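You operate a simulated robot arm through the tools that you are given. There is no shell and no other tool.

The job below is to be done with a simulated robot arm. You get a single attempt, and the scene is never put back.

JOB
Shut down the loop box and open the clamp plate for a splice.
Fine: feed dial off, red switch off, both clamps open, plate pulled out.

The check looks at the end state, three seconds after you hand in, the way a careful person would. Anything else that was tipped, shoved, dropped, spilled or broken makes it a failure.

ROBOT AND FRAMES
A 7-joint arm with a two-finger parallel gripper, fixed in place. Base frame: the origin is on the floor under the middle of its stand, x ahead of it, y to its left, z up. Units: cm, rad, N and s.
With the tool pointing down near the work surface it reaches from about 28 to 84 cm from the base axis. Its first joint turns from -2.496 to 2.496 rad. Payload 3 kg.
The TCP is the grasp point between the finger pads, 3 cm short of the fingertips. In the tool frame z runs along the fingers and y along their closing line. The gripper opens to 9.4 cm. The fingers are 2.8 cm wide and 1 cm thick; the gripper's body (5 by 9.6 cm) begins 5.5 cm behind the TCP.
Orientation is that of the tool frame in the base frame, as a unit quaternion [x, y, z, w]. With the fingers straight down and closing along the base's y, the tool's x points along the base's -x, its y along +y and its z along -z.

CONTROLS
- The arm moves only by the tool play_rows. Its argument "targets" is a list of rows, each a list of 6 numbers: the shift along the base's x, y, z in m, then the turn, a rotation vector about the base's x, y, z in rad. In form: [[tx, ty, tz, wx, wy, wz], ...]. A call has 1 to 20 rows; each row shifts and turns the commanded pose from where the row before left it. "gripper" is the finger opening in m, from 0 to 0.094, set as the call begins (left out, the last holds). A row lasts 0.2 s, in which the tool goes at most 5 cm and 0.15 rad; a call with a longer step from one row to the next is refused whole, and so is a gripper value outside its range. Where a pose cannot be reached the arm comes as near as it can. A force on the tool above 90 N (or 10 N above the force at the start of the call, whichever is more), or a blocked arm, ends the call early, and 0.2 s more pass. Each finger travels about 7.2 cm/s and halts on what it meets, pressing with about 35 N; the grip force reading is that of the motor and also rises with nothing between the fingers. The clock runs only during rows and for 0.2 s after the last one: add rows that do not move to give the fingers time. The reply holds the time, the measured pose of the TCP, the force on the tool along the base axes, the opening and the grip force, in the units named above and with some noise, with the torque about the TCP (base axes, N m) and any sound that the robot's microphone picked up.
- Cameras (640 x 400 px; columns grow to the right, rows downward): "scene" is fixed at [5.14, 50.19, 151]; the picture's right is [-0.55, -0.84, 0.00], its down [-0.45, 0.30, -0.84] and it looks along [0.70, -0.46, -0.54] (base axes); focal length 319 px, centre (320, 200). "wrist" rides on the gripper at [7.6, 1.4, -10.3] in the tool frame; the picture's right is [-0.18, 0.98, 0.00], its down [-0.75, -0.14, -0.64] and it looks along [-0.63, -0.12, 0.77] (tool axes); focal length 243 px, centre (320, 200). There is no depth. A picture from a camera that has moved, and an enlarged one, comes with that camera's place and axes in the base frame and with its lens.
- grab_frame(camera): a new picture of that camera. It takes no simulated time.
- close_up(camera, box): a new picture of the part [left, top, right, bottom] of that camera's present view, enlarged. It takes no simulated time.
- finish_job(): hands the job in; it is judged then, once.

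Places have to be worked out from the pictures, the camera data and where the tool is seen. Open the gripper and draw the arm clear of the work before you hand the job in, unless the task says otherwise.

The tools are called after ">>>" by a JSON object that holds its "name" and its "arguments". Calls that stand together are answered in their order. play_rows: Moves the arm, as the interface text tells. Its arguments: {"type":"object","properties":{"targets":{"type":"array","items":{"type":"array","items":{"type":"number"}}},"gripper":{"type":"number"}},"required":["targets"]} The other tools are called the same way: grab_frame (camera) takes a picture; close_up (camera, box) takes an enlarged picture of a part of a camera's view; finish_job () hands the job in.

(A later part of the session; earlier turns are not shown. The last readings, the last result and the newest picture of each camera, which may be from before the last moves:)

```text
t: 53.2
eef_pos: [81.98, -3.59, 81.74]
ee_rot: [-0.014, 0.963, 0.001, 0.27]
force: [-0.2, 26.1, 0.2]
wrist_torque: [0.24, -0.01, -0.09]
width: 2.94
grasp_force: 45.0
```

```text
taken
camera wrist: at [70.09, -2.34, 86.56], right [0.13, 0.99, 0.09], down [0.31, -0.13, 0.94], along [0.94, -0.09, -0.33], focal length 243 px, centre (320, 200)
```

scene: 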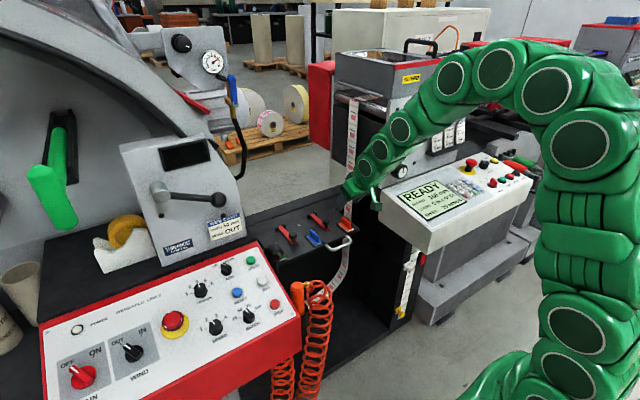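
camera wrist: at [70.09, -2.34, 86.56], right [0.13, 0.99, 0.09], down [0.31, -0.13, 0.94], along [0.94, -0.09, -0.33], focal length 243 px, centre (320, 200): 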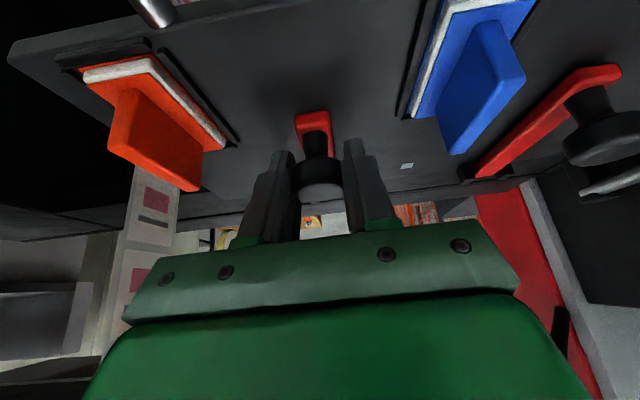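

The knob is held at 2.94 cm. I'll lift it along an arc about the hinge at (92, z 78.3), about 30° first, tilting the tool along.

>>> {"name": "play_rows", "arguments": {"targets": [[0.004, 0.001, 0.0116, 0, -0.052, 0], [0.0047, 0, 0.0112, 0, -0.052, 0], [0.0068, 0, 0.0101, 0, -0.052, 0], [0.0076, 0, 0.0093, 0, -0.052, 0], [0, 0, 0, 0, 0, 0]]}}

>>> {"name": "grab_frame", "arguments": {"camera": "wrist"}}

>>> {"name": "close_up", "arguments": {"camera": "scene", "box": [260, 165, 400, 265]}}

```text
t: 54.5
eef_pos: [84.34, -3.48, 86.07]
ee_rot: [-0.013, 0.93, 0.0, 0.368]
force: [-4.5, 26.3, -13.1]
wrist_torque: [0.3, 1.27, 0.09]
width: 2.87
grasp_force: 45.0
```

```text
taken
camera wrist: at [71.7, -2.33, 88.13], right [0.11, 0.99, 0.12], down [0.11, -0.13, 0.99], along [0.99, -0.09, -0.13], focal length 243 px, centre (320, 200)
```

wrist: 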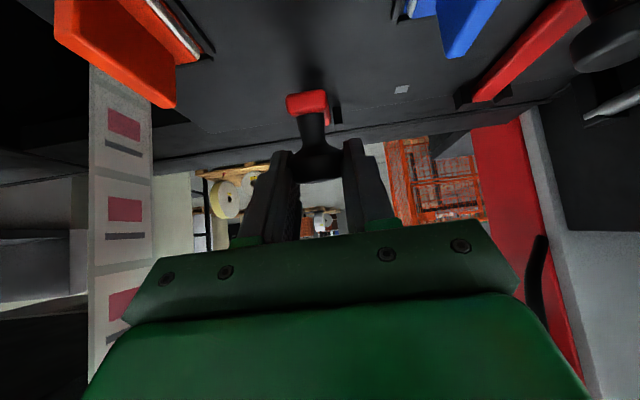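

```text
4.00 times, centred on (330, 215) of scene
camera zoom: at [5.14, 50.19, 151.0], right [-0.55, -0.84, 0.0], down [-0.45, 0.3, -0.84], along [0.7, -0.46, -0.54], focal length 1275 px, centre (280, 140)
```

zoom: 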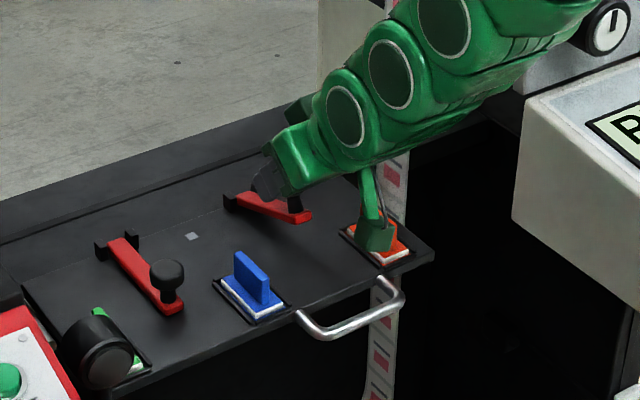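

The bar is lifting and follows the knob. The plate slipped inward about 1 cm, and I can re-pull it at the end. I'll continue the arc up toward vertical with less push in +x.

>>> {"name": "play_rows", "arguments": {"targets": [[0.006, 0.001, 0.0085, 0, -0.052, 0], [0.0085, 0, 0.0068, 0, -0.052, 0], [0.0105, 0, 0.005, 0, -0.052, 0], [0.0115, 0, 0.003, 0, -0.052, 0], [0, 0, 0, 0, 0, 0]]}}

>>> {"name": "grab_frame", "arguments": {"camera": "wrist"}}

>>> {"name": "close_up", "arguments": {"camera": "scene", "box": [260, 165, 400, 265]}}

```text
t: 55.6
eef_pos: [88.12, -3.46, 88.34]
ee_rot: [-0.012, 0.886, -0.001, 0.463]
force: [1.5, 3.7, -15.1]
wrist_torque: [0.07, 0.84, 0.03]
width: 2.68
grasp_force: 45.0
```

```text
taken
camera wrist: at [75.22, -2.3, 87.83], right [0.08, 0.99, 0.14], down [-0.09, -0.13, 0.99], along [0.99, -0.1, 0.08], focal length 243 px, centre (320, 200)
```

wrist: 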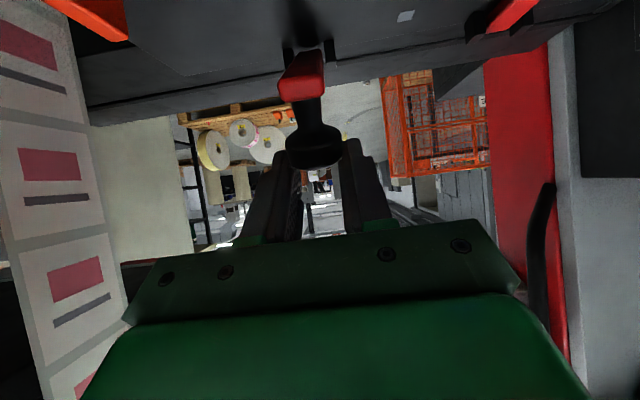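

```text
4.00 times, centred on (330, 215) of scene
camera zoom: at [5.14, 50.19, 151.0], right [-0.55, -0.84, 0.0], down [-0.45, 0.3, -0.84], along [0.7, -0.46, -0.54], focal length 1275 px, centre (280, 140)
```

zoom: 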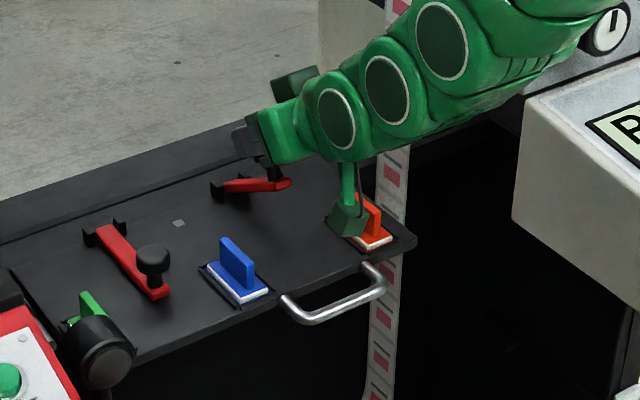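

The knob slipped toward the fingertips, the bar is only at about 30°, and the plate slid in about 4 cm because it moves so freely. I'll release and see whether the bar stays, then re-grip so the tool turns rigidly with the bar.

>>> {"name": "play_rows", "arguments": {"targets": [[0, 0, 0, 0, 0, 0], [0, 0, 0, 0, 0, 0], [0, 0, 0, 0, 0, 0]], "gripper": 0.055}}

>>> {"name": "grab_frame", "arguments": {"camera": "wrist"}}

>>> {"name": "close_up", "arguments": {"camera": "scene", "box": [260, 165, 400, 265]}}

```text
t: 56.5
eef_pos: [88.03, -3.54, 88.39]
ee_rot: [-0.012, 0.887, -0.001, 0.462]
force: [-0.2, -0.4, 0.2]
wrist_torque: [-0.02, -0.02, -0.03]
width: 5.46
grasp_force: 0.0
```

```text
taken
camera wrist: at [75.21, -2.26, 87.9], right [0.08, 0.99, 0.14], down [-0.09, -0.13, 0.99], along [0.99, -0.1, 0.08], focal length 243 px, centre (320, 200)
```

wrist: 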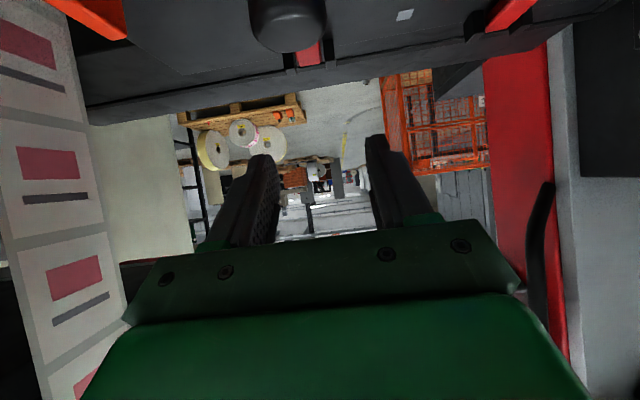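

```text
4.00 times, centred on (330, 215) of scene
camera zoom: at [5.14, 50.19, 151.0], right [-0.55, -0.84, 0.0], down [-0.45, 0.3, -0.84], along [0.7, -0.46, -0.54], focal length 1275 px, centre (280, 140)
```

zoom: 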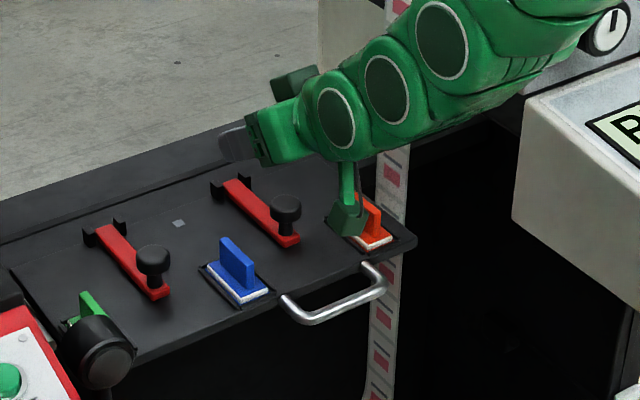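

With the grip released, the bar fell back closed. The knob is now near (86,-3.6,80.8), since the plate sits about 3.5 cm in. I'll back off, bring the tool close to vertical and re-grip deeper, so I can drag the plate back to its stop by the knob.

>>> {"name": "play_rows", "arguments": {"targets": [[-0.03, 0, 0.022, 0, 0, 0], [-0.02, 0, 0.028, 0, 0.12, 0], [-0.008, 0, 0.01, 0, 0.122, 0], [0, 0, 0, 0, 0.122, 0], [0, 0, 0, 0, 0.122, 0], [0, 0, 0, 0, 0.122, 0], [0, 0, 0, 0, 0, 0]], "gripper": 0.055}}

>>> {"name": "grab_frame", "arguments": {"camera": "wrist"}}

>>> {"name": "close_up", "arguments": {"camera": "scene", "box": [260, 165, 400, 265]}}

```text
t: 58.0
eef_pos: [82.21, -3.5, 94.43]
ee_rot: [-0.013, 0.984, 0.002, 0.177]
force: [0.5, 0.4, 0.0]
wrist_torque: [-0.03, 0.01, -0.03]
width: 5.48
grasp_force: 0.2
```

```text
taken
camera wrist: at [71.48, -2.22, 101.31], right [0.15, 0.99, 0.06], down [0.49, -0.13, 0.86], along [0.86, -0.1, -0.5], focal length 243 px, centre (320, 200)
```

wrist: 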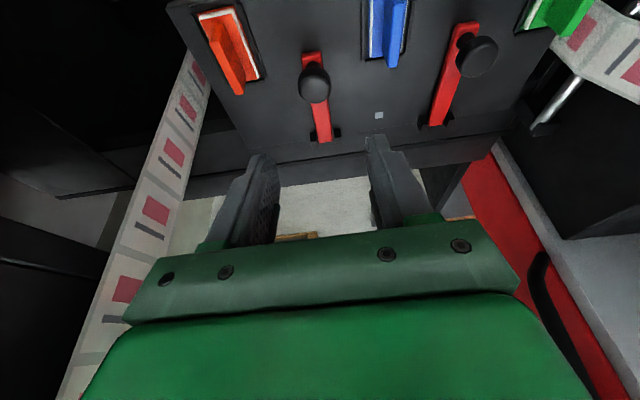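

```text
4.00 times, centred on (330, 215) of scene
camera zoom: at [5.14, 50.19, 151.0], right [-0.55, -0.84, 0.0], down [-0.45, 0.3, -0.84], along [0.7, -0.46, -0.54], focal length 1275 px, centre (280, 140)
```

zoom: 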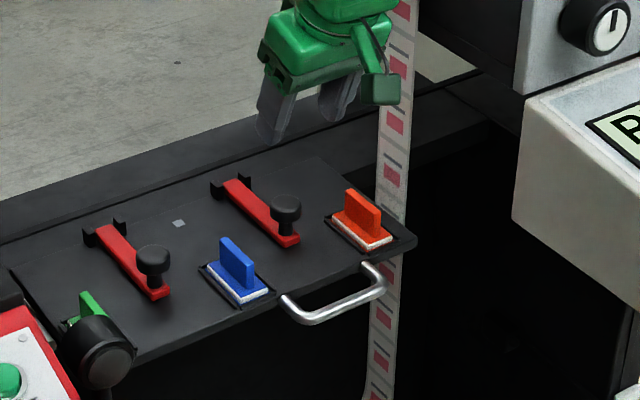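

The knob is at about (85.6,-3.55,80.8) in this view. I'll descend and straddle it with the head deeper between the pads.

>>> {"name": "play_rows", "arguments": {"targets": [[0.0035, 0, -0.031, 0, 0, 0], [0.0035, 0, -0.031, 0, 0, 0], [0.006, 0, -0.0165, 0, 0, 0], [0.006, 0, -0.0165, 0, 0, 0], [0.006, 0, -0.0165, 0, 0, 0], [0.006, 0, -0.0165, 0, 0, 0], [0, 0, 0, 0, 0, 0]]}}

>>> {"name": "grab_frame", "arguments": {"camera": "wrist"}}

>>> {"name": "close_up", "arguments": {"camera": "scene", "box": [260, 165, 400, 265]}}

```text
t: 59.6
eef_pos: [85.23, -3.37, 81.53]
ee_rot: [-0.013, 0.984, 0.003, 0.176]
force: [-0.3, 0.5, -0.3]
wrist_torque: [0.01, 0.0, 0.01]
width: 5.51
grasp_force: 0.1
```

```text
taken
camera wrist: at [74.57, -2.22, 88.49], right [0.15, 0.99, 0.07], down [0.49, -0.13, 0.86], along [0.86, -0.1, -0.5], focal length 243 px, centre (320, 200)
```

wrist: 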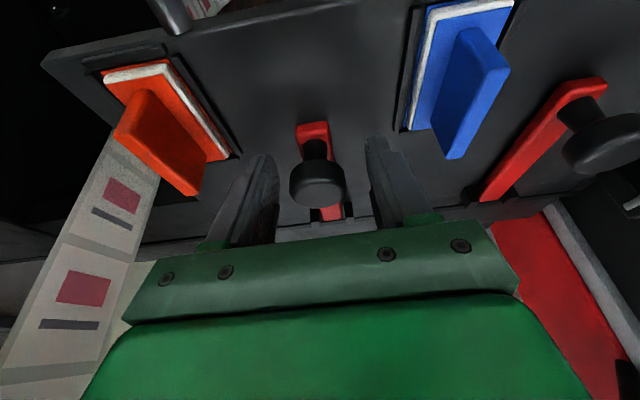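

```text
4.00 times, centred on (330, 215) of scene
camera zoom: at [5.14, 50.19, 151.0], right [-0.55, -0.84, 0.0], down [-0.45, 0.3, -0.84], along [0.7, -0.46, -0.54], focal length 1275 px, centre (280, 140)
```

zoom: 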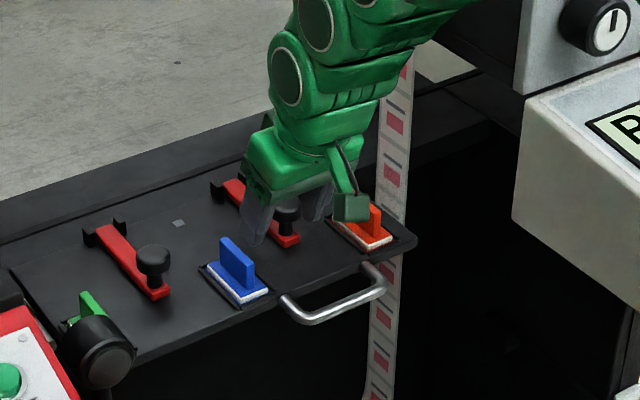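

The knob is well between the pads. I'll close, then drag the plate back toward me by the knob.

>>> {"name": "play_rows", "arguments": {"targets": [[0, 0, 0, 0, 0, 0], [0, 0, 0, 0, 0, 0], [0, 0, 0, 0, 0, 0], [-0.007, 0, 0, 0, 0, 0], [-0.01, 0, 0, 0, 0, 0], [-0.01, 0, 0, 0, 0, 0], [-0.004, 0, 0, 0, 0, 0], [0, 0, 0, 0, 0, 0]], "gripper": 0.0}}

>>> {"name": "close_up", "arguments": {"camera": "scene", "box": [260, 165, 400, 265]}}

>>> {"name": "grab_frame", "arguments": {"camera": "wrist"}}

```text
t: 61.5
eef_pos: [82.11, -3.31, 81.59]
ee_rot: [-0.013, 0.984, 0.004, 0.178]
force: [-2.0, -34.6, 6.0]
wrist_torque: [-0.29, -0.21, 0.09]
width: 2.9
grasp_force: 45.3
```

```text
4.00 times, centred on (330, 215) of scene
camera zoom: at [5.14, 50.19, 151.0], right [-0.55, -0.84, 0.0], down [-0.45, 0.3, -0.84], along [0.7, -0.46, -0.54], focal length 1275 px, centre (280, 140)
```

zoom: 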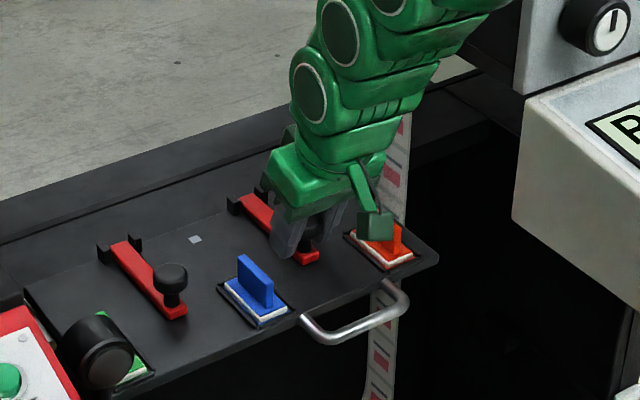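

```text
taken
camera wrist: at [71.46, -2.31, 88.48], right [0.15, 0.99, 0.07], down [0.49, -0.13, 0.86], along [0.86, -0.1, -0.5], focal length 243 px, centre (320, 200)
```

wrist: 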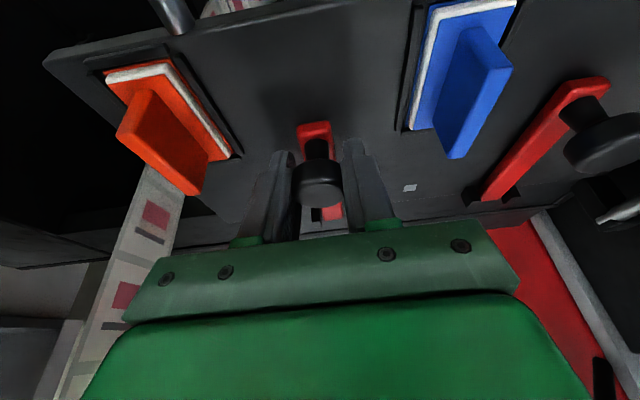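

The plate is back at the stop. Next I'll rotate the tool rigidly with the bar about its hinge, 30° first.

>>> {"name": "play_rows", "arguments": {"targets": [[0.0034, -0.001, 0.0085, 0, -0.0873, 0], [0.0037, 0, 0.0082, 0, -0.0873, 0], [0.0047, 0, 0.0078, 0, -0.0873, 0], [0.0051, 0, 0.0074, 0, -0.0873, 0], [0.006, 0, 0.0069, 0, -0.0873, 0], [0.0064, 0, 0.0064, 0, -0.0873, 0], [0, 0, 0, 0, 0, 0]]}}

>>> {"name": "grab_frame", "arguments": {"camera": "wrist"}}

>>> {"name": "close_up", "arguments": {"camera": "scene", "box": [260, 165, 400, 265]}}

```text
t: 63.0
eef_pos: [85.29, -3.55, 86.07]
ee_rot: [-0.013, 0.905, 0.0, 0.425]
force: [0.0, -6.8, -14.8]
wrist_torque: [-0.11, 1.17, -0.02]
width: 2.86
grasp_force: 44.8
```

```text
taken
camera wrist: at [72.34, -2.32, 86.64], right [0.09, 0.99, 0.13], down [-0.01, -0.13, 0.99], along [1.0, -0.09, 0.0], focal length 243 px, centre (320, 200)
```

wrist: 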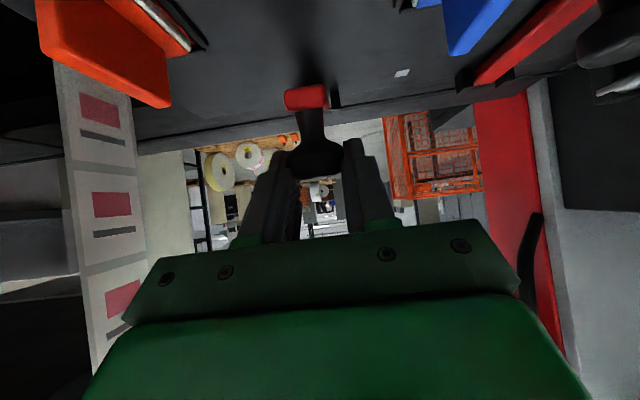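

```text
4.00 times, centred on (330, 215) of scene
camera zoom: at [5.14, 50.19, 151.0], right [-0.55, -0.84, 0.0], down [-0.45, 0.3, -0.84], along [0.7, -0.46, -0.54], focal length 1275 px, centre (280, 140)
```

zoom: 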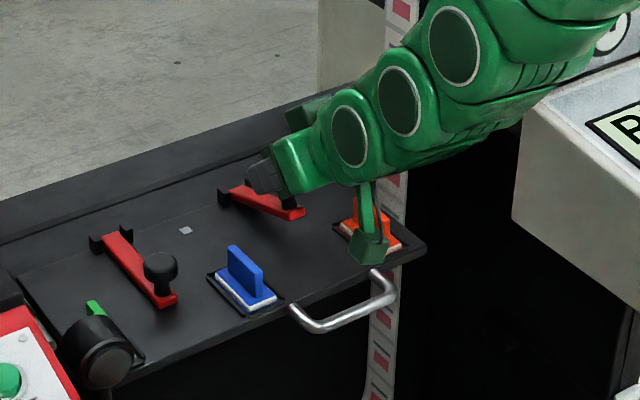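

I see the error. Opening the bar needs the tool to co-rotate the other way (+y), and my forward tilting was fighting the knob; the readings imply the hinge itself is nearly free. I'll test whether a target width just under the knob size lowers the grip force, so the knob can pivot between the pads.

>>> {"name": "play_rows", "arguments": {"targets": [[0, 0, 0, 0, 0, 0], [0, 0, 0, 0, 0, 0]], "gripper": 0.028}}

>>> {"name": "close_up", "arguments": {"camera": "scene", "box": [290, 190, 350, 230]}}

```text
t: 63.6
eef_pos: [85.12, -3.38, 86.02]
ee_rot: [-0.013, 0.905, -0.001, 0.425]
force: [-0.1, 4.0, -1.5]
wrist_torque: [0.0, 0.05, 0.02]
width: 2.95
grasp_force: 18.5
```

```text
10.00 times, centred on (320, 210) of scene
camera zoom: at [5.14, 50.19, 151.0], right [-0.55, -0.84, 0.0], down [-0.45, 0.3, -0.84], along [0.7, -0.46, -0.54], focal length 3187 px, centre (320, 100)
```

zoom: 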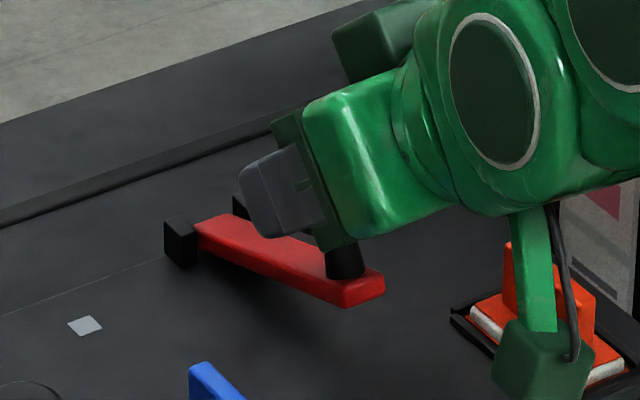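

A width target of 2.8 cm halves the grip, and the load drops to about 1.5 N, which confirms the hinge is nearly free. Before continuing I'll zoom on the untouched knob 2 to learn the exact knob, neck and bar proportions.

>>> {"name": "close_up", "arguments": {"camera": "scene", "box": [280, 215, 310, 245]}}

>>> {"name": "close_up", "arguments": {"camera": "wrist", "box": [240, 60, 400, 250]}}

```text
13.33 times, centred on (295, 230) of scene
camera zoom: at [5.14, 50.19, 151.0], right [-0.55, -0.84, 0.0], down [-0.45, 0.3, -0.84], along [0.7, -0.46, -0.54], focal length 4250 px, centre (653, -200)
```

zoom: 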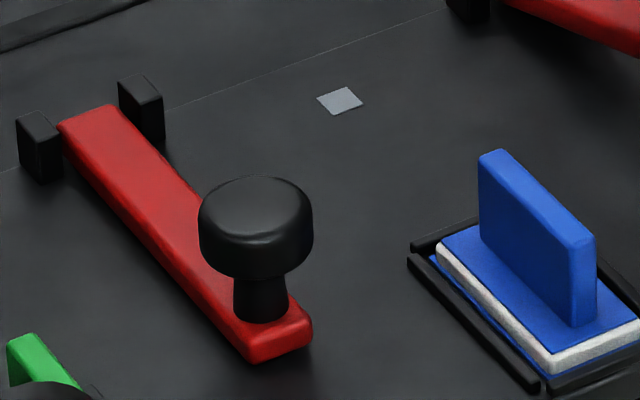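

```text
2.11 times, centred on (320, 155) of wrist
camera zoom: at [72.31, -2.32, 86.64], right [0.09, 0.99, 0.13], down [-0.01, -0.13, 0.99], along [1.0, -0.09, 0.0], focal length 511 px, centre (320, 295)
```

zoom: 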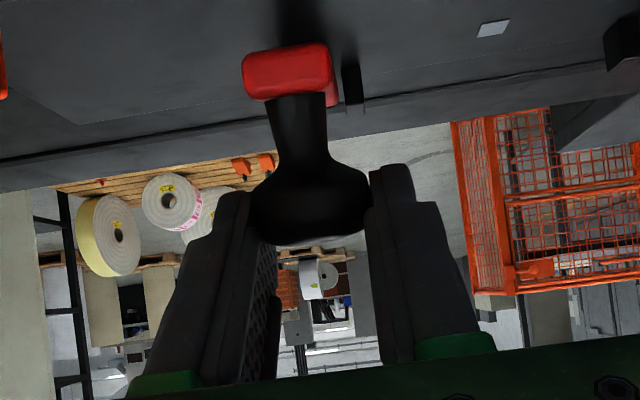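

The knob head is about 3.0 cm wide and 1.3 cm tall on a 1.9 cm neck, and the bar is 2.1 cm wide. I'll grip firmly again, drag the plate back to its stop, then co-rotate the tool the correct way (+y) with the bar.

>>> {"name": "play_rows", "arguments": {"targets": [[0, 0, 0, 0, 0, 0], [0, 0, 0, 0, 0, 0], [-0.01, 0, 0, 0, 0, 0], [-0.009, 0, 0, 0, 0, 0], [0.0071, 0, 0.0075, 0, 0.0873, 0], [0.0075, 0, 0.007, 0, 0.0873, 0], [0.0082, 0, 0.0061, 0, 0.0873, 0], [0.0086, 0, 0.0056, 0, 0.0873, 0], [0, 0, 0, 0, 0, 0]], "gripper": 0.0}}

>>> {"name": "grab_frame", "arguments": {"camera": "wrist"}}

>>> {"name": "close_up", "arguments": {"camera": "scene", "box": [260, 165, 400, 265]}}

```text
t: 65.7
eef_pos: [86.25, -3.52, 88.63]
ee_rot: [-0.013, 0.965, 0.003, 0.261]
force: [7.3, 7.2, -12.9]
wrist_torque: [0.23, -0.12, -0.1]
width: 2.81
grasp_force: 45.0
```

```text
taken
camera wrist: at [74.57, -2.31, 93.61], right [0.13, 0.99, 0.09], down [0.33, -0.13, 0.93], along [0.93, -0.1, -0.34], focal length 243 px, centre (320, 200)
```

wrist: 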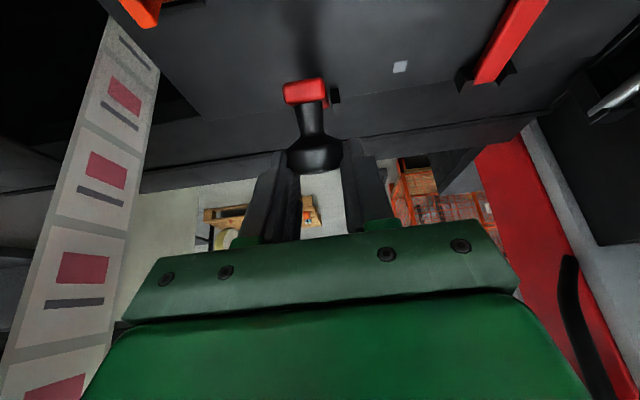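

```text
4.00 times, centred on (330, 215) of scene
camera zoom: at [5.14, 50.19, 151.0], right [-0.55, -0.84, 0.0], down [-0.45, 0.3, -0.84], along [0.7, -0.46, -0.54], focal length 1275 px, centre (280, 140)
```

zoom: 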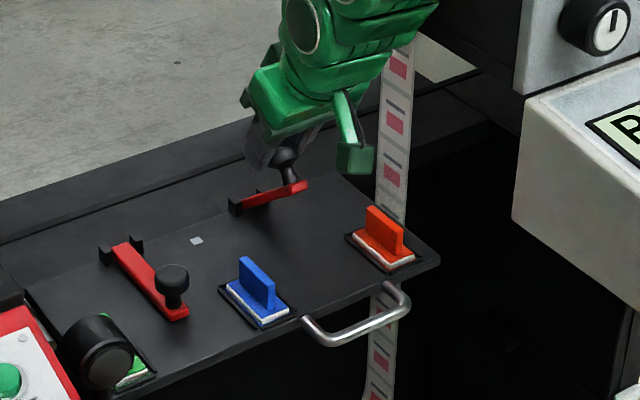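

That worked: the plate is at its stop and the bar is at about 37°, but the tilt range is nearly used up. A better method is to hook one finger under the knob head from the front with the tool rolled 90°, so I'll release, back off and set up that orientation.

>>> {"name": "play_rows", "arguments": {"targets": [[0, 0, 0, 0, 0, 0], [0, 0, 0, 0, 0, 0], [-0.02, 0, 0.03, 0, 0, 0], [-0.03, 0, 0.02, 0, 0, 0], [-0.02, 0, -0.02, 0, -0.134, 0], [-0.02, 0, -0.02, 0, -0.134, 0], [-0.02, 0, -0.02, 0, -0.134, 0], [0, 0, 0, 0, 0, 0]], "gripper": 0.055}}

>>> {"name": "close_up", "arguments": {"camera": "scene", "box": [260, 165, 400, 265]}}

```text
t: 67.5
eef_pos: [75.33, -3.48, 87.66]
ee_rot: [-0.012, 0.893, -0.002, 0.45]
force: [-0.1, -0.2, -0.2]
wrist_torque: [0.01, 0.01, 0.01]
width: 5.51
grasp_force: 0.0
```

```text
4.00 times, centred on (330, 215) of scene
camera zoom: at [5.14, 50.19, 151.0], right [-0.55, -0.84, 0.0], down [-0.45, 0.3, -0.84], along [0.7, -0.46, -0.54], focal length 1275 px, centre (280, 140)
```

zoom: 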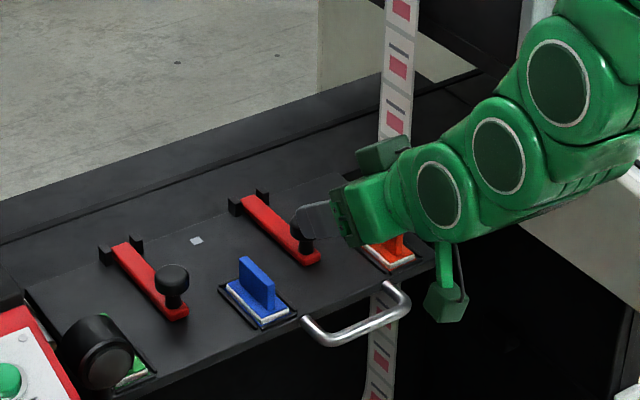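

The bar is closed again and the plate is at its stop. I'll roll the tool 90° here, in the same free space as before, with the fingers open 3 cm.

>>> {"name": "play_rows", "arguments": {"targets": [[0, 0, 0, 0.1148, 0, -0.085], [0, 0, 0, 0.1148, 0, -0.085], [0, 0, 0, 0.1148, 0, -0.085], [0, 0, 0, 0.1148, 0, -0.085], [0, 0, 0, 0.1148, 0, -0.085], [0, 0, 0, 0.1148, 0, -0.085], [0, 0, 0, 0.1148, 0, -0.085], [0, 0, 0, 0.1148, 0, -0.085], [0, 0, 0, 0.1148, 0, -0.085], [0, 0, 0, 0.1148, 0, -0.085], [0, 0, 0, 0.1148, 0, -0.085], [0, 0, 0, 0, 0, 0]], "gripper": 0.03}}

>>> {"name": "grab_frame", "arguments": {"camera": "wrist"}}

>>> {"name": "grab_frame", "arguments": {"camera": "scene"}}

```text
t: 70.0
eef_pos: [75.33, -3.53, 87.8]
ee_rot: [0.623, 0.637, 0.318, 0.324]
force: [0.2, 0.6, -0.1]
wrist_torque: [0.0, -0.02, 0.0]
width: 2.99
grasp_force: 0.1
```

```text
taken
camera wrist: at [67.75, 4.14, 94.7], right [0.58, -0.16, 0.8], down [-0.59, -0.76, 0.28], along [0.56, -0.63, -0.54], focal length 243 px, centre (320, 200)
```

wrist: 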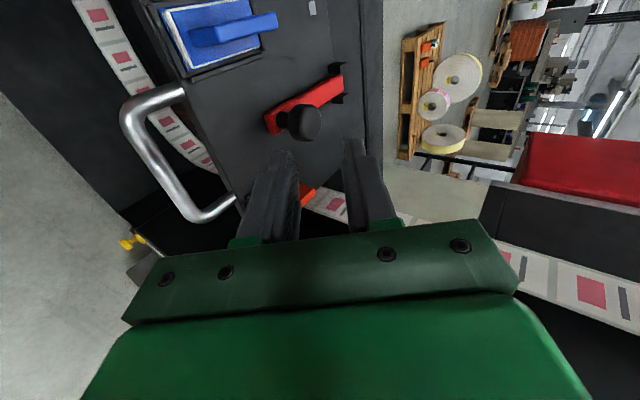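

```text
taken
```

scene: 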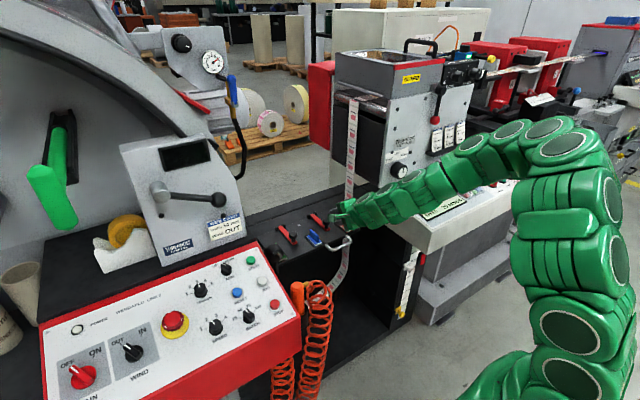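

I'm in the rolled pose, and knob 1 reads (82.3,-3.4,80.9). I'll tilt the fingers closer to horizontal and drop to the pre-hook point just in front of the knob.

>>> {"name": "play_rows", "arguments": {"targets": [[-0.003, 0, -0.016, 0, -0.11, 0], [-0.003, 0.001, -0.018, 0, -0.11, 0], [-0.003, 0, -0.02, 0, -0.11, 0], [0, 0, 0, 0, 0, 0]]}}

>>> {"name": "grab_frame", "arguments": {"camera": "wrist"}}

>>> {"name": "close_up", "arguments": {"camera": "scene", "box": [290, 195, 370, 255]}}

```text
t: 71.0
eef_pos: [74.42, -3.45, 82.33]
ee_rot: [0.56, 0.576, 0.417, 0.425]
force: [-0.3, 0.1, 0.9]
wrist_torque: [-0.03, 0.01, -0.04]
width: 3.01
grasp_force: 0.0
```

```text
taken
camera wrist: at [64.99, 4.22, 86.44], right [0.29, -0.16, 0.94], down [-0.65, -0.76, 0.07], along [0.7, -0.63, -0.32], focal length 243 px, centre (320, 200)
```

wrist: 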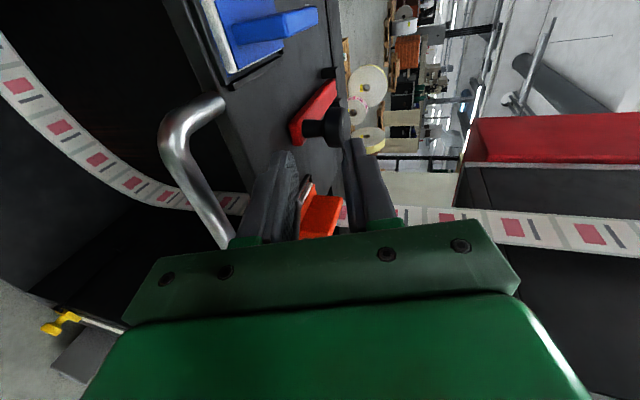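

```text
6.67 times, centred on (330, 225) of scene
camera zoom: at [5.14, 50.19, 151.0], right [-0.55, -0.84, 0.0], down [-0.45, 0.3, -0.84], along [0.7, -0.46, -0.54], focal length 2125 px, centre (253, 33)
```

zoom: 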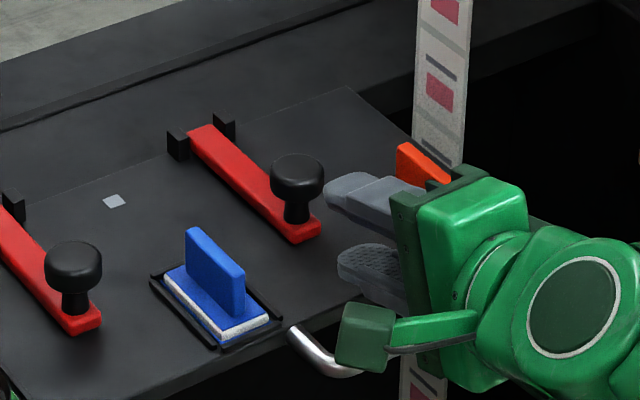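

The lower finger is just below the head's underside level, with its pad top at about 79.95 and the head bottom at about 80.3. I'll slide forward so the finger goes between the head and the bar, up to the neck.

>>> {"name": "play_rows", "arguments": {"targets": [[0.014, 0, -0.0005, 0, 0, 0], [0.014, 0, -0.0005, 0, 0, 0], [0.012, 0, 0, 0, 0, 0], [0, 0, 0, 0, 0, 0]]}}

>>> {"name": "grab_frame", "arguments": {"camera": "wrist"}}

>>> {"name": "close_up", "arguments": {"camera": "scene", "box": [290, 195, 370, 255]}}

```text
t: 72.0
eef_pos: [78.43, -3.53, 82.2]
ee_rot: [0.561, 0.576, 0.417, 0.424]
force: [0.4, -0.5, 0.0]
wrist_torque: [-0.02, -0.02, 0.02]
width: 3.02
grasp_force: 0.1
```

```text
taken
camera wrist: at [68.99, 4.19, 86.34], right [0.29, -0.16, 0.94], down [-0.65, -0.76, 0.07], along [0.7, -0.63, -0.32], focal length 243 px, centre (320, 200)
```

wrist: 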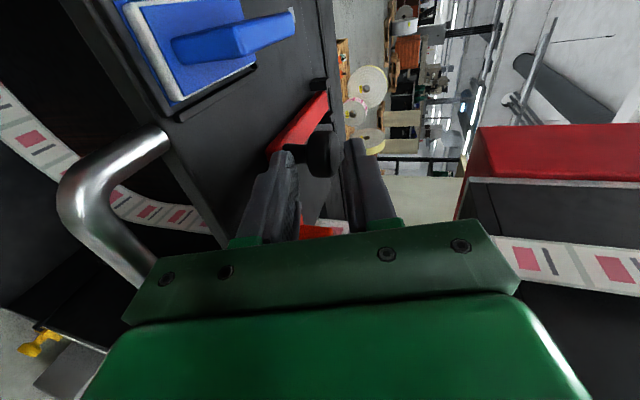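

```text
6.67 times, centred on (330, 225) of scene
camera zoom: at [5.14, 50.19, 151.0], right [-0.55, -0.84, 0.0], down [-0.45, 0.3, -0.84], along [0.7, -0.46, -0.54], focal length 2125 px, centre (253, 33)
```

zoom: 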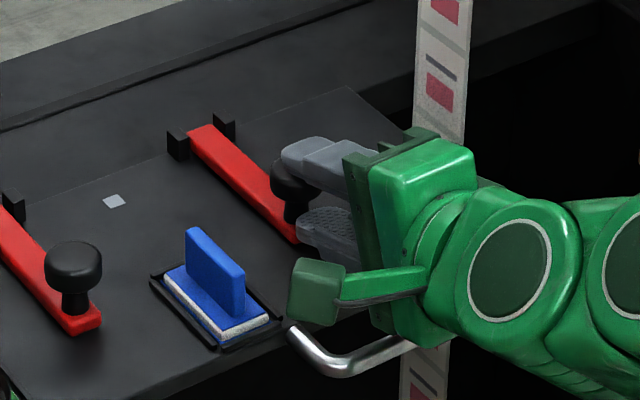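

The fingers now bracket the knob head. I'll zoom in to check whether the lower fingertip is under the head.

>>> {"name": "close_up", "arguments": {"camera": "scene", "box": [315, 207, 355, 237]}}

>>> {"name": "close_up", "arguments": {"camera": "wrist", "box": [220, 80, 420, 250]}}

```text
13.33 times, centred on (335, 222) of scene
camera zoom: at [5.14, 50.19, 151.0], right [-0.55, -0.84, 0.0], down [-0.45, 0.3, -0.84], along [0.7, -0.46, -0.54], focal length 4250 px, centre (120, -93)
```

zoom: 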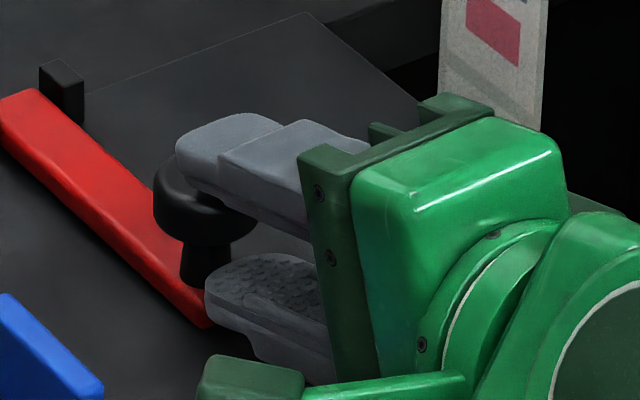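

```text
2.35 times, centred on (320, 165) of wrist
camera zoom: at [68.99, 4.19, 86.34], right [0.29, -0.16, 0.94], down [-0.65, -0.76, 0.07], along [0.7, -0.63, -0.32], focal length 571 px, centre (320, 282)
```

zoom: 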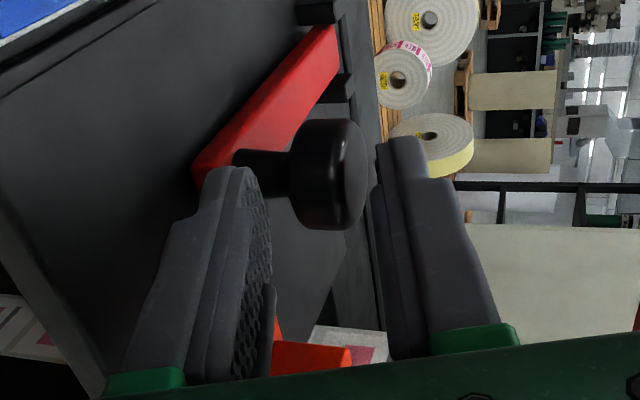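

The lower finger is between the bar top and the head's underside, about 0.8 cm short of the neck. I'll slide in until it nearly touches the neck, then lift slightly to take the head's weight.

>>> {"name": "play_rows", "arguments": {"targets": [[0.004, 0, 0, 0, 0, 0], [0.004, 0, 0, 0, 0, 0], [0.0, 0, 0.003, 0, 0, 0], [0.001, 0, 0.005, 0, 0, 0], [0.001, 0, 0.006, 0, 0, 0], [0, 0, 0, 0, 0, 0]]}}

>>> {"name": "close_up", "arguments": {"camera": "scene", "box": [305, 200, 355, 237]}}

>>> {"name": "close_up", "arguments": {"camera": "wrist", "box": [220, 80, 420, 250]}}

```text
t: 73.5
eef_pos: [79.34, -3.51, 83.63]
ee_rot: [0.562, 0.576, 0.416, 0.424]
force: [-2.0, -0.7, -0.4]
wrist_torque: [-0.04, 0.09, -0.01]
width: 3.1
grasp_force: 1.2
```

```text
10.81 times, centred on (330, 218) of scene
camera zoom: at [5.14, 50.19, 151.0], right [-0.55, -0.84, 0.0], down [-0.45, 0.3, -0.84], along [0.7, -0.46, -0.54], focal length 3446 px, centre (212, 0)
```

zoom: 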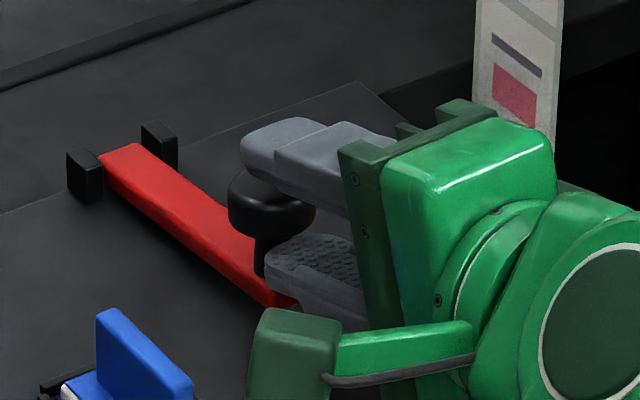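

```text
2.35 times, centred on (320, 165) of wrist
camera zoom: at [69.97, 4.21, 87.76], right [0.29, -0.16, 0.94], down [-0.65, -0.76, 0.07], along [0.7, -0.63, -0.32], focal length 571 px, centre (320, 282)
```

zoom: 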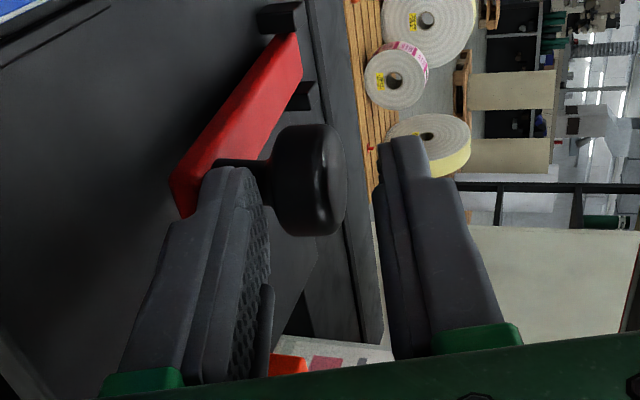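

The hook works: the head is resting on the lower finger with almost no force. I'll lift along the arc while rotating the tool back (+y), and check partway.

>>> {"name": "play_rows", "arguments": {"targets": [[0.0068, 0, 0.0133, 0, 0.061, 0], [0.0068, 0, 0.0133, 0, 0.061, 0], [0.0101, 0, 0.0122, 0, 0.061, 0], [0.0101, 0, 0.0122, 0, 0.061, 0], [0, 0, 0, 0, 0, 0]]}}

>>> {"name": "close_up", "arguments": {"camera": "scene", "box": [290, 185, 370, 245]}}

>>> {"name": "close_up", "arguments": {"camera": "wrist", "box": [200, 60, 440, 250]}}

```text
t: 74.7
eef_pos: [82.86, -3.42, 88.79]
ee_rot: [0.609, 0.622, 0.345, 0.351]
force: [-1.7, -1.4, 0.4]
wrist_torque: [-0.04, 0.01, 0.0]
width: 3.01
grasp_force: 0.0
```

```text
6.67 times, centred on (330, 215) of scene
camera zoom: at [5.14, 50.19, 151.0], right [-0.55, -0.84, 0.0], down [-0.45, 0.3, -0.84], along [0.7, -0.46, -0.54], focal length 2125 px, centre (253, 100)
```

zoom: 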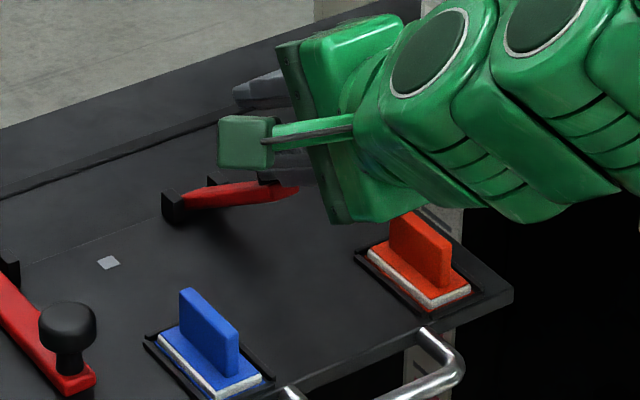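

```text
2.11 times, centred on (320, 155) of wrist
camera zoom: at [74.69, 4.24, 95.04], right [0.51, -0.16, 0.84], down [-0.61, -0.76, 0.22], along [0.6, -0.63, -0.49], focal length 511 px, centre (320, 295)
```

zoom: 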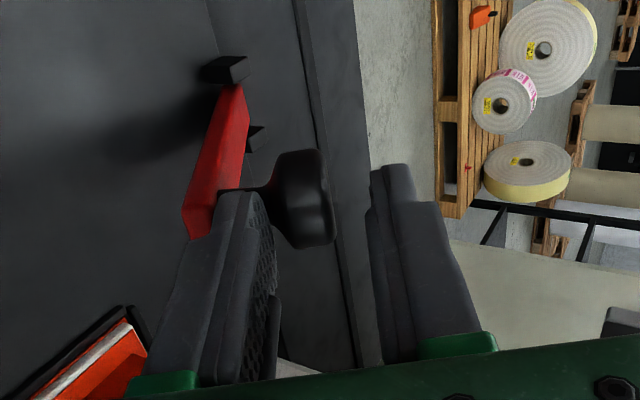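

The bar is following at about 30–35°, still lightly hooked. I'll continue the arc up to near vertical.

>>> {"name": "play_rows", "arguments": {"targets": [[0.0128, 0, 0.0097, 0, 0.061, 0], [0.0128, 0, 0.0097, 0, 0.061, 0], [0.0142, 0, 0.0065, 0, 0.0525, 0], [0.0142, 0, 0.0065, 0, 0.0525, 0], [0, 0, 0, 0, 0, 0]]}}

>>> {"name": "close_up", "arguments": {"camera": "scene", "box": [280, 175, 370, 245]}}

>>> {"name": "close_up", "arguments": {"camera": "wrist", "box": [200, 60, 440, 250]}}

```text
t: 75.8
eef_pos: [88.2, -3.38, 92.03]
ee_rot: [0.643, 0.659, 0.273, 0.278]
force: [0.5, 0.2, 0.6]
wrist_torque: [0.07, -0.02, 0.01]
width: 2.99
grasp_force: 0.0
```

```text
5.71 times, centred on (325, 210) of scene
camera zoom: at [5.14, 50.19, 151.0], right [-0.55, -0.84, 0.0], down [-0.45, 0.3, -0.84], along [0.7, -0.46, -0.54], focal length 1821 px, centre (291, 143)
```

zoom: 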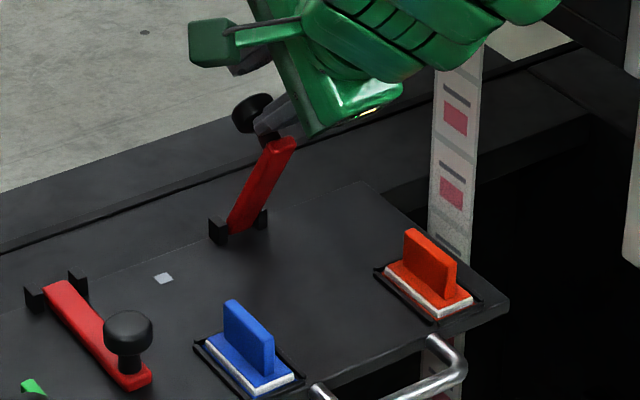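

```text
2.11 times, centred on (320, 155) of wrist
camera zoom: at [81.71, 4.26, 100.01], right [0.69, -0.16, 0.71], down [-0.55, -0.76, 0.36], along [0.48, -0.63, -0.61], focal length 511 px, centre (320, 295)
```

zoom: 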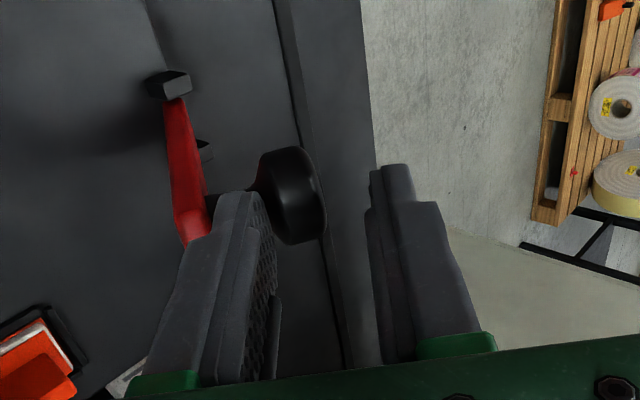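

The bar is at about 58° and rising smoothly. I'll push on over the top now.

>>> {"name": "play_rows", "arguments": {"targets": [[0.0148, 0, 0.0035, 0, 0.035, 0], [0.0148, 0, 0.002, 0, 0.035, 0], [0.0145, 0, -0.0005, 0, 0.0175, 0], [0.0145, 0, -0.0015, 0, 0.0175, 0], [0, 0, 0, 0, 0, 0]]}}

>>> {"name": "close_up", "arguments": {"camera": "scene", "box": [270, 155, 370, 245]}}

>>> {"name": "close_up", "arguments": {"camera": "wrist", "box": [200, 60, 440, 250]}}

```text
t: 77.0
eef_pos: [94.02, -3.44, 92.11]
ee_rot: [0.657, 0.673, 0.239, 0.242]
force: [1.1, -0.3, 1.1]
wrist_torque: [0.05, 0.01, 0.03]
width: 3.03
grasp_force: 0.1
```

```text
4.44 times, centred on (320, 200) of scene
camera zoom: at [5.14, 50.19, 151.0], right [-0.55, -0.84, 0.0], down [-0.45, 0.3, -0.84], along [0.7, -0.46, -0.54], focal length 1417 px, centre (320, 200)
```

zoom: 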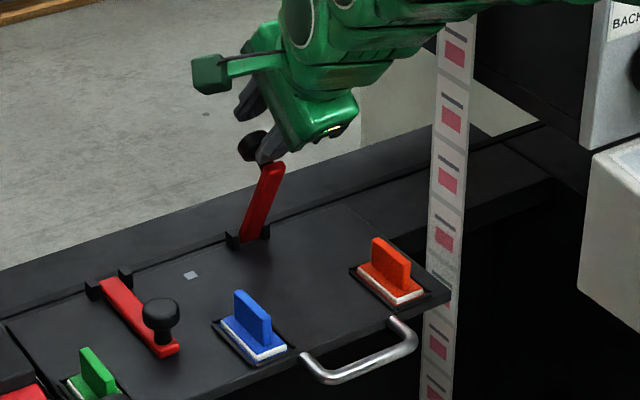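

```text
2.11 times, centred on (320, 155) of wrist
camera zoom: at [88.37, 4.32, 100.86], right [0.76, -0.16, 0.63], down [-0.5, -0.76, 0.41], along [0.41, -0.63, -0.66], focal length 511 px, centre (320, 295)
```

zoom: 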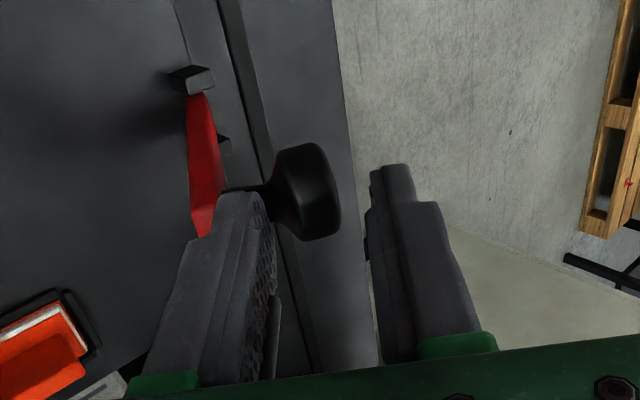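

The plate now slides inward instead of the bar turning the last bit; the bar is at about 68°. A quick push uses the plate's inertia, so I'll flick the finger forward about 5 cm over the top, staying within reach by tilting forward.

>>> {"name": "play_rows", "arguments": {"targets": [[0.043, 0, 0.001, 0, -0.14, 0], [0.02, 0, 0, 0, -0.1, 0], [0, 0, 0, 0, 0, 0]]}}

>>> {"name": "close_up", "arguments": {"camera": "scene", "box": [270, 155, 370, 245]}}

>>> {"name": "close_up", "arguments": {"camera": "wrist", "box": [200, 60, 440, 250]}}

```text
t: 77.8
eef_pos: [100.42, -3.41, 92.5]
ee_rot: [0.623, 0.638, 0.317, 0.323]
force: [-0.7, -5.9, 11.4]
wrist_torque: [-0.25, -0.08, -0.09]
width: 2.5
grasp_force: 0.0
```

```text
4.44 times, centred on (320, 200) of scene
camera zoom: at [5.14, 50.19, 151.0], right [-0.55, -0.84, 0.0], down [-0.45, 0.3, -0.84], along [0.7, -0.46, -0.54], focal length 1417 px, centre (320, 200)
```

zoom: 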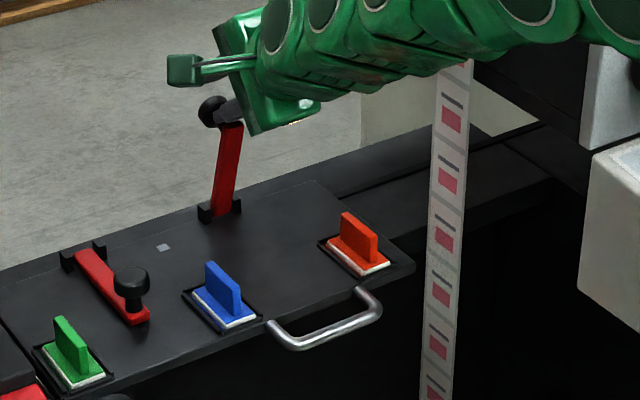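

```text
2.11 times, centred on (320, 155) of wrist
camera zoom: at [92.83, 4.29, 99.46], right [0.58, -0.16, 0.8], down [-0.59, -0.76, 0.28], along [0.56, -0.63, -0.54], focal length 511 px, centre (320, 295)
```

zoom: 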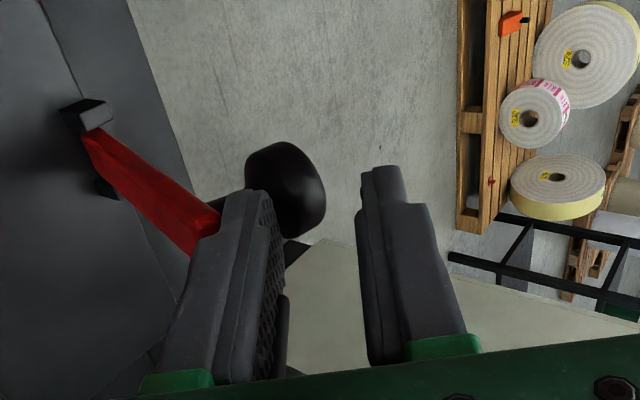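

The bar reached about 75°, but my forward tilt wedged the finger between head and bar end and pushed the plate in about 11 cm, beyond useful reach. I'll lower the bar gently back along its arc and reset the plate, then repeat the lift with a better finish: higher finger and less tilt.

>>> {"name": "play_rows", "arguments": {"targets": [[-0.005, 0, -0.003, 0, 0.032, 0], [-0.005, 0, -0.003, 0, 0.032, 0], [-0.0135, 0, -0.0058, 0, -0.017, 0], [-0.0135, 0, -0.0058, 0, -0.017, 0], [-0.0128, 0, -0.0095, 0, -0.061, 0], [-0.0128, 0, -0.0095, 0, -0.061, 0], [-0.0101, 0, -0.0122, 0, -0.061, 0], [-0.0101, 0, -0.0122, 0, -0.061, 0], [0, 0, 0, 0, 0, 0]]}}

>>> {"name": "close_up", "arguments": {"camera": "scene", "box": [270, 155, 370, 245]}}

>>> {"name": "close_up", "arguments": {"camera": "wrist", "box": [200, 60, 440, 250]}}

```text
t: 79.8
eef_pos: [92.41, -3.81, 86.45]
ee_rot: [0.586, 0.6, 0.381, 0.389]
force: [-1.2, -0.5, -0.6]
wrist_torque: [0.01, 0.03, 0.01]
width: 3.02
grasp_force: 0.0
out of reach, approached as far as the arm can: row 6
```

```text
4.44 times, centred on (320, 200) of scene
camera zoom: at [5.14, 50.19, 151.0], right [-0.55, -0.84, 0.0], down [-0.45, 0.3, -0.84], along [0.7, -0.46, -0.54], focal length 1417 px, centre (320, 200)
```

zoom: 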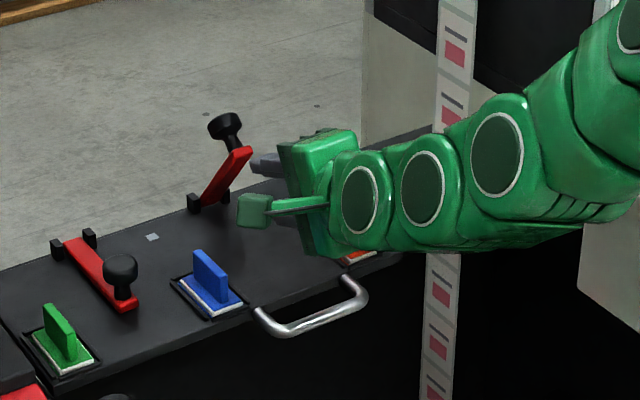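

```text
2.11 times, centred on (320, 155) of wrist
camera zoom: at [83.51, 3.99, 91.74], right [0.4, -0.16, 0.9], down [-0.64, -0.76, 0.15], along [0.66, -0.63, -0.41], focal length 511 px, centre (320, 295)
```

zoom: 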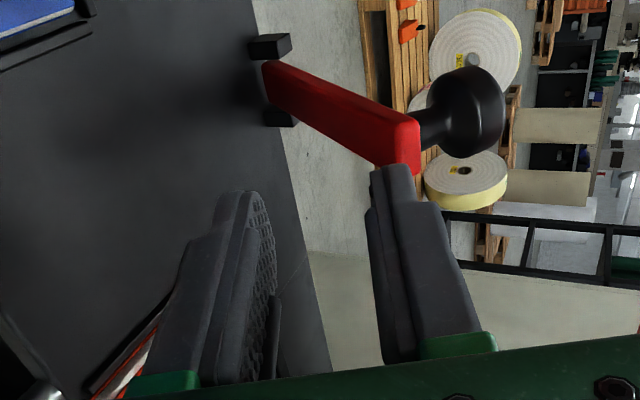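

The bar is now leaning on the upper fingertip at about 53°. Pushing its end from the front with a fingertip is therefore a good way to finish once the plate is out. I'll lower it gently, back away, and re-pull the plate by the handle with this same tool roll.

>>> {"name": "play_rows", "arguments": {"targets": [[-0.008, 0, -0.013, 0, 0, 0], [-0.008, 0, -0.013, 0, 0, 0], [-0.006, 0, -0.014, 0, 0, 0], [0, 0, 0, 0, 0, 0]]}}

>>> {"name": "close_up", "arguments": {"camera": "scene", "box": [270, 155, 370, 245]}}

>>> {"name": "grab_frame", "arguments": {"camera": "wrist"}}

```text
t: 80.8
eef_pos: [90.21, -3.57, 82.47]
ee_rot: [0.586, 0.601, 0.381, 0.388]
force: [0.2, 0.2, 0.2]
wrist_torque: [0.02, -0.02, 0.01]
width: 2.98
grasp_force: 0.0
```

```text
4.44 times, centred on (320, 200) of scene
camera zoom: at [5.14, 50.19, 151.0], right [-0.55, -0.84, 0.0], down [-0.45, 0.3, -0.84], along [0.7, -0.46, -0.54], focal length 1417 px, centre (320, 200)
```

zoom: 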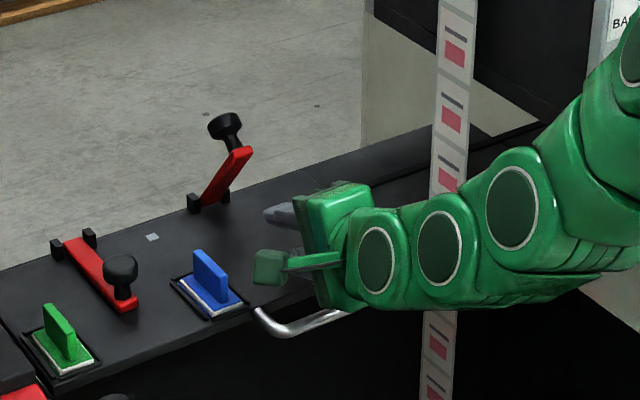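

```text
taken
camera wrist: at [81.33, 3.98, 87.77], right [0.4, -0.16, 0.9], down [-0.63, -0.76, 0.15], along [0.66, -0.63, -0.41], focal length 243 px, centre (320, 200)
```

wrist: 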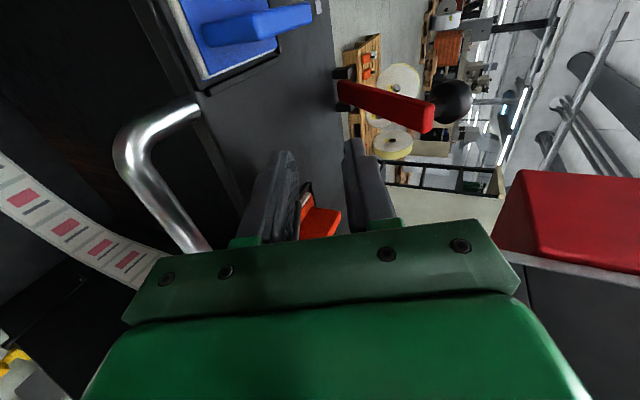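

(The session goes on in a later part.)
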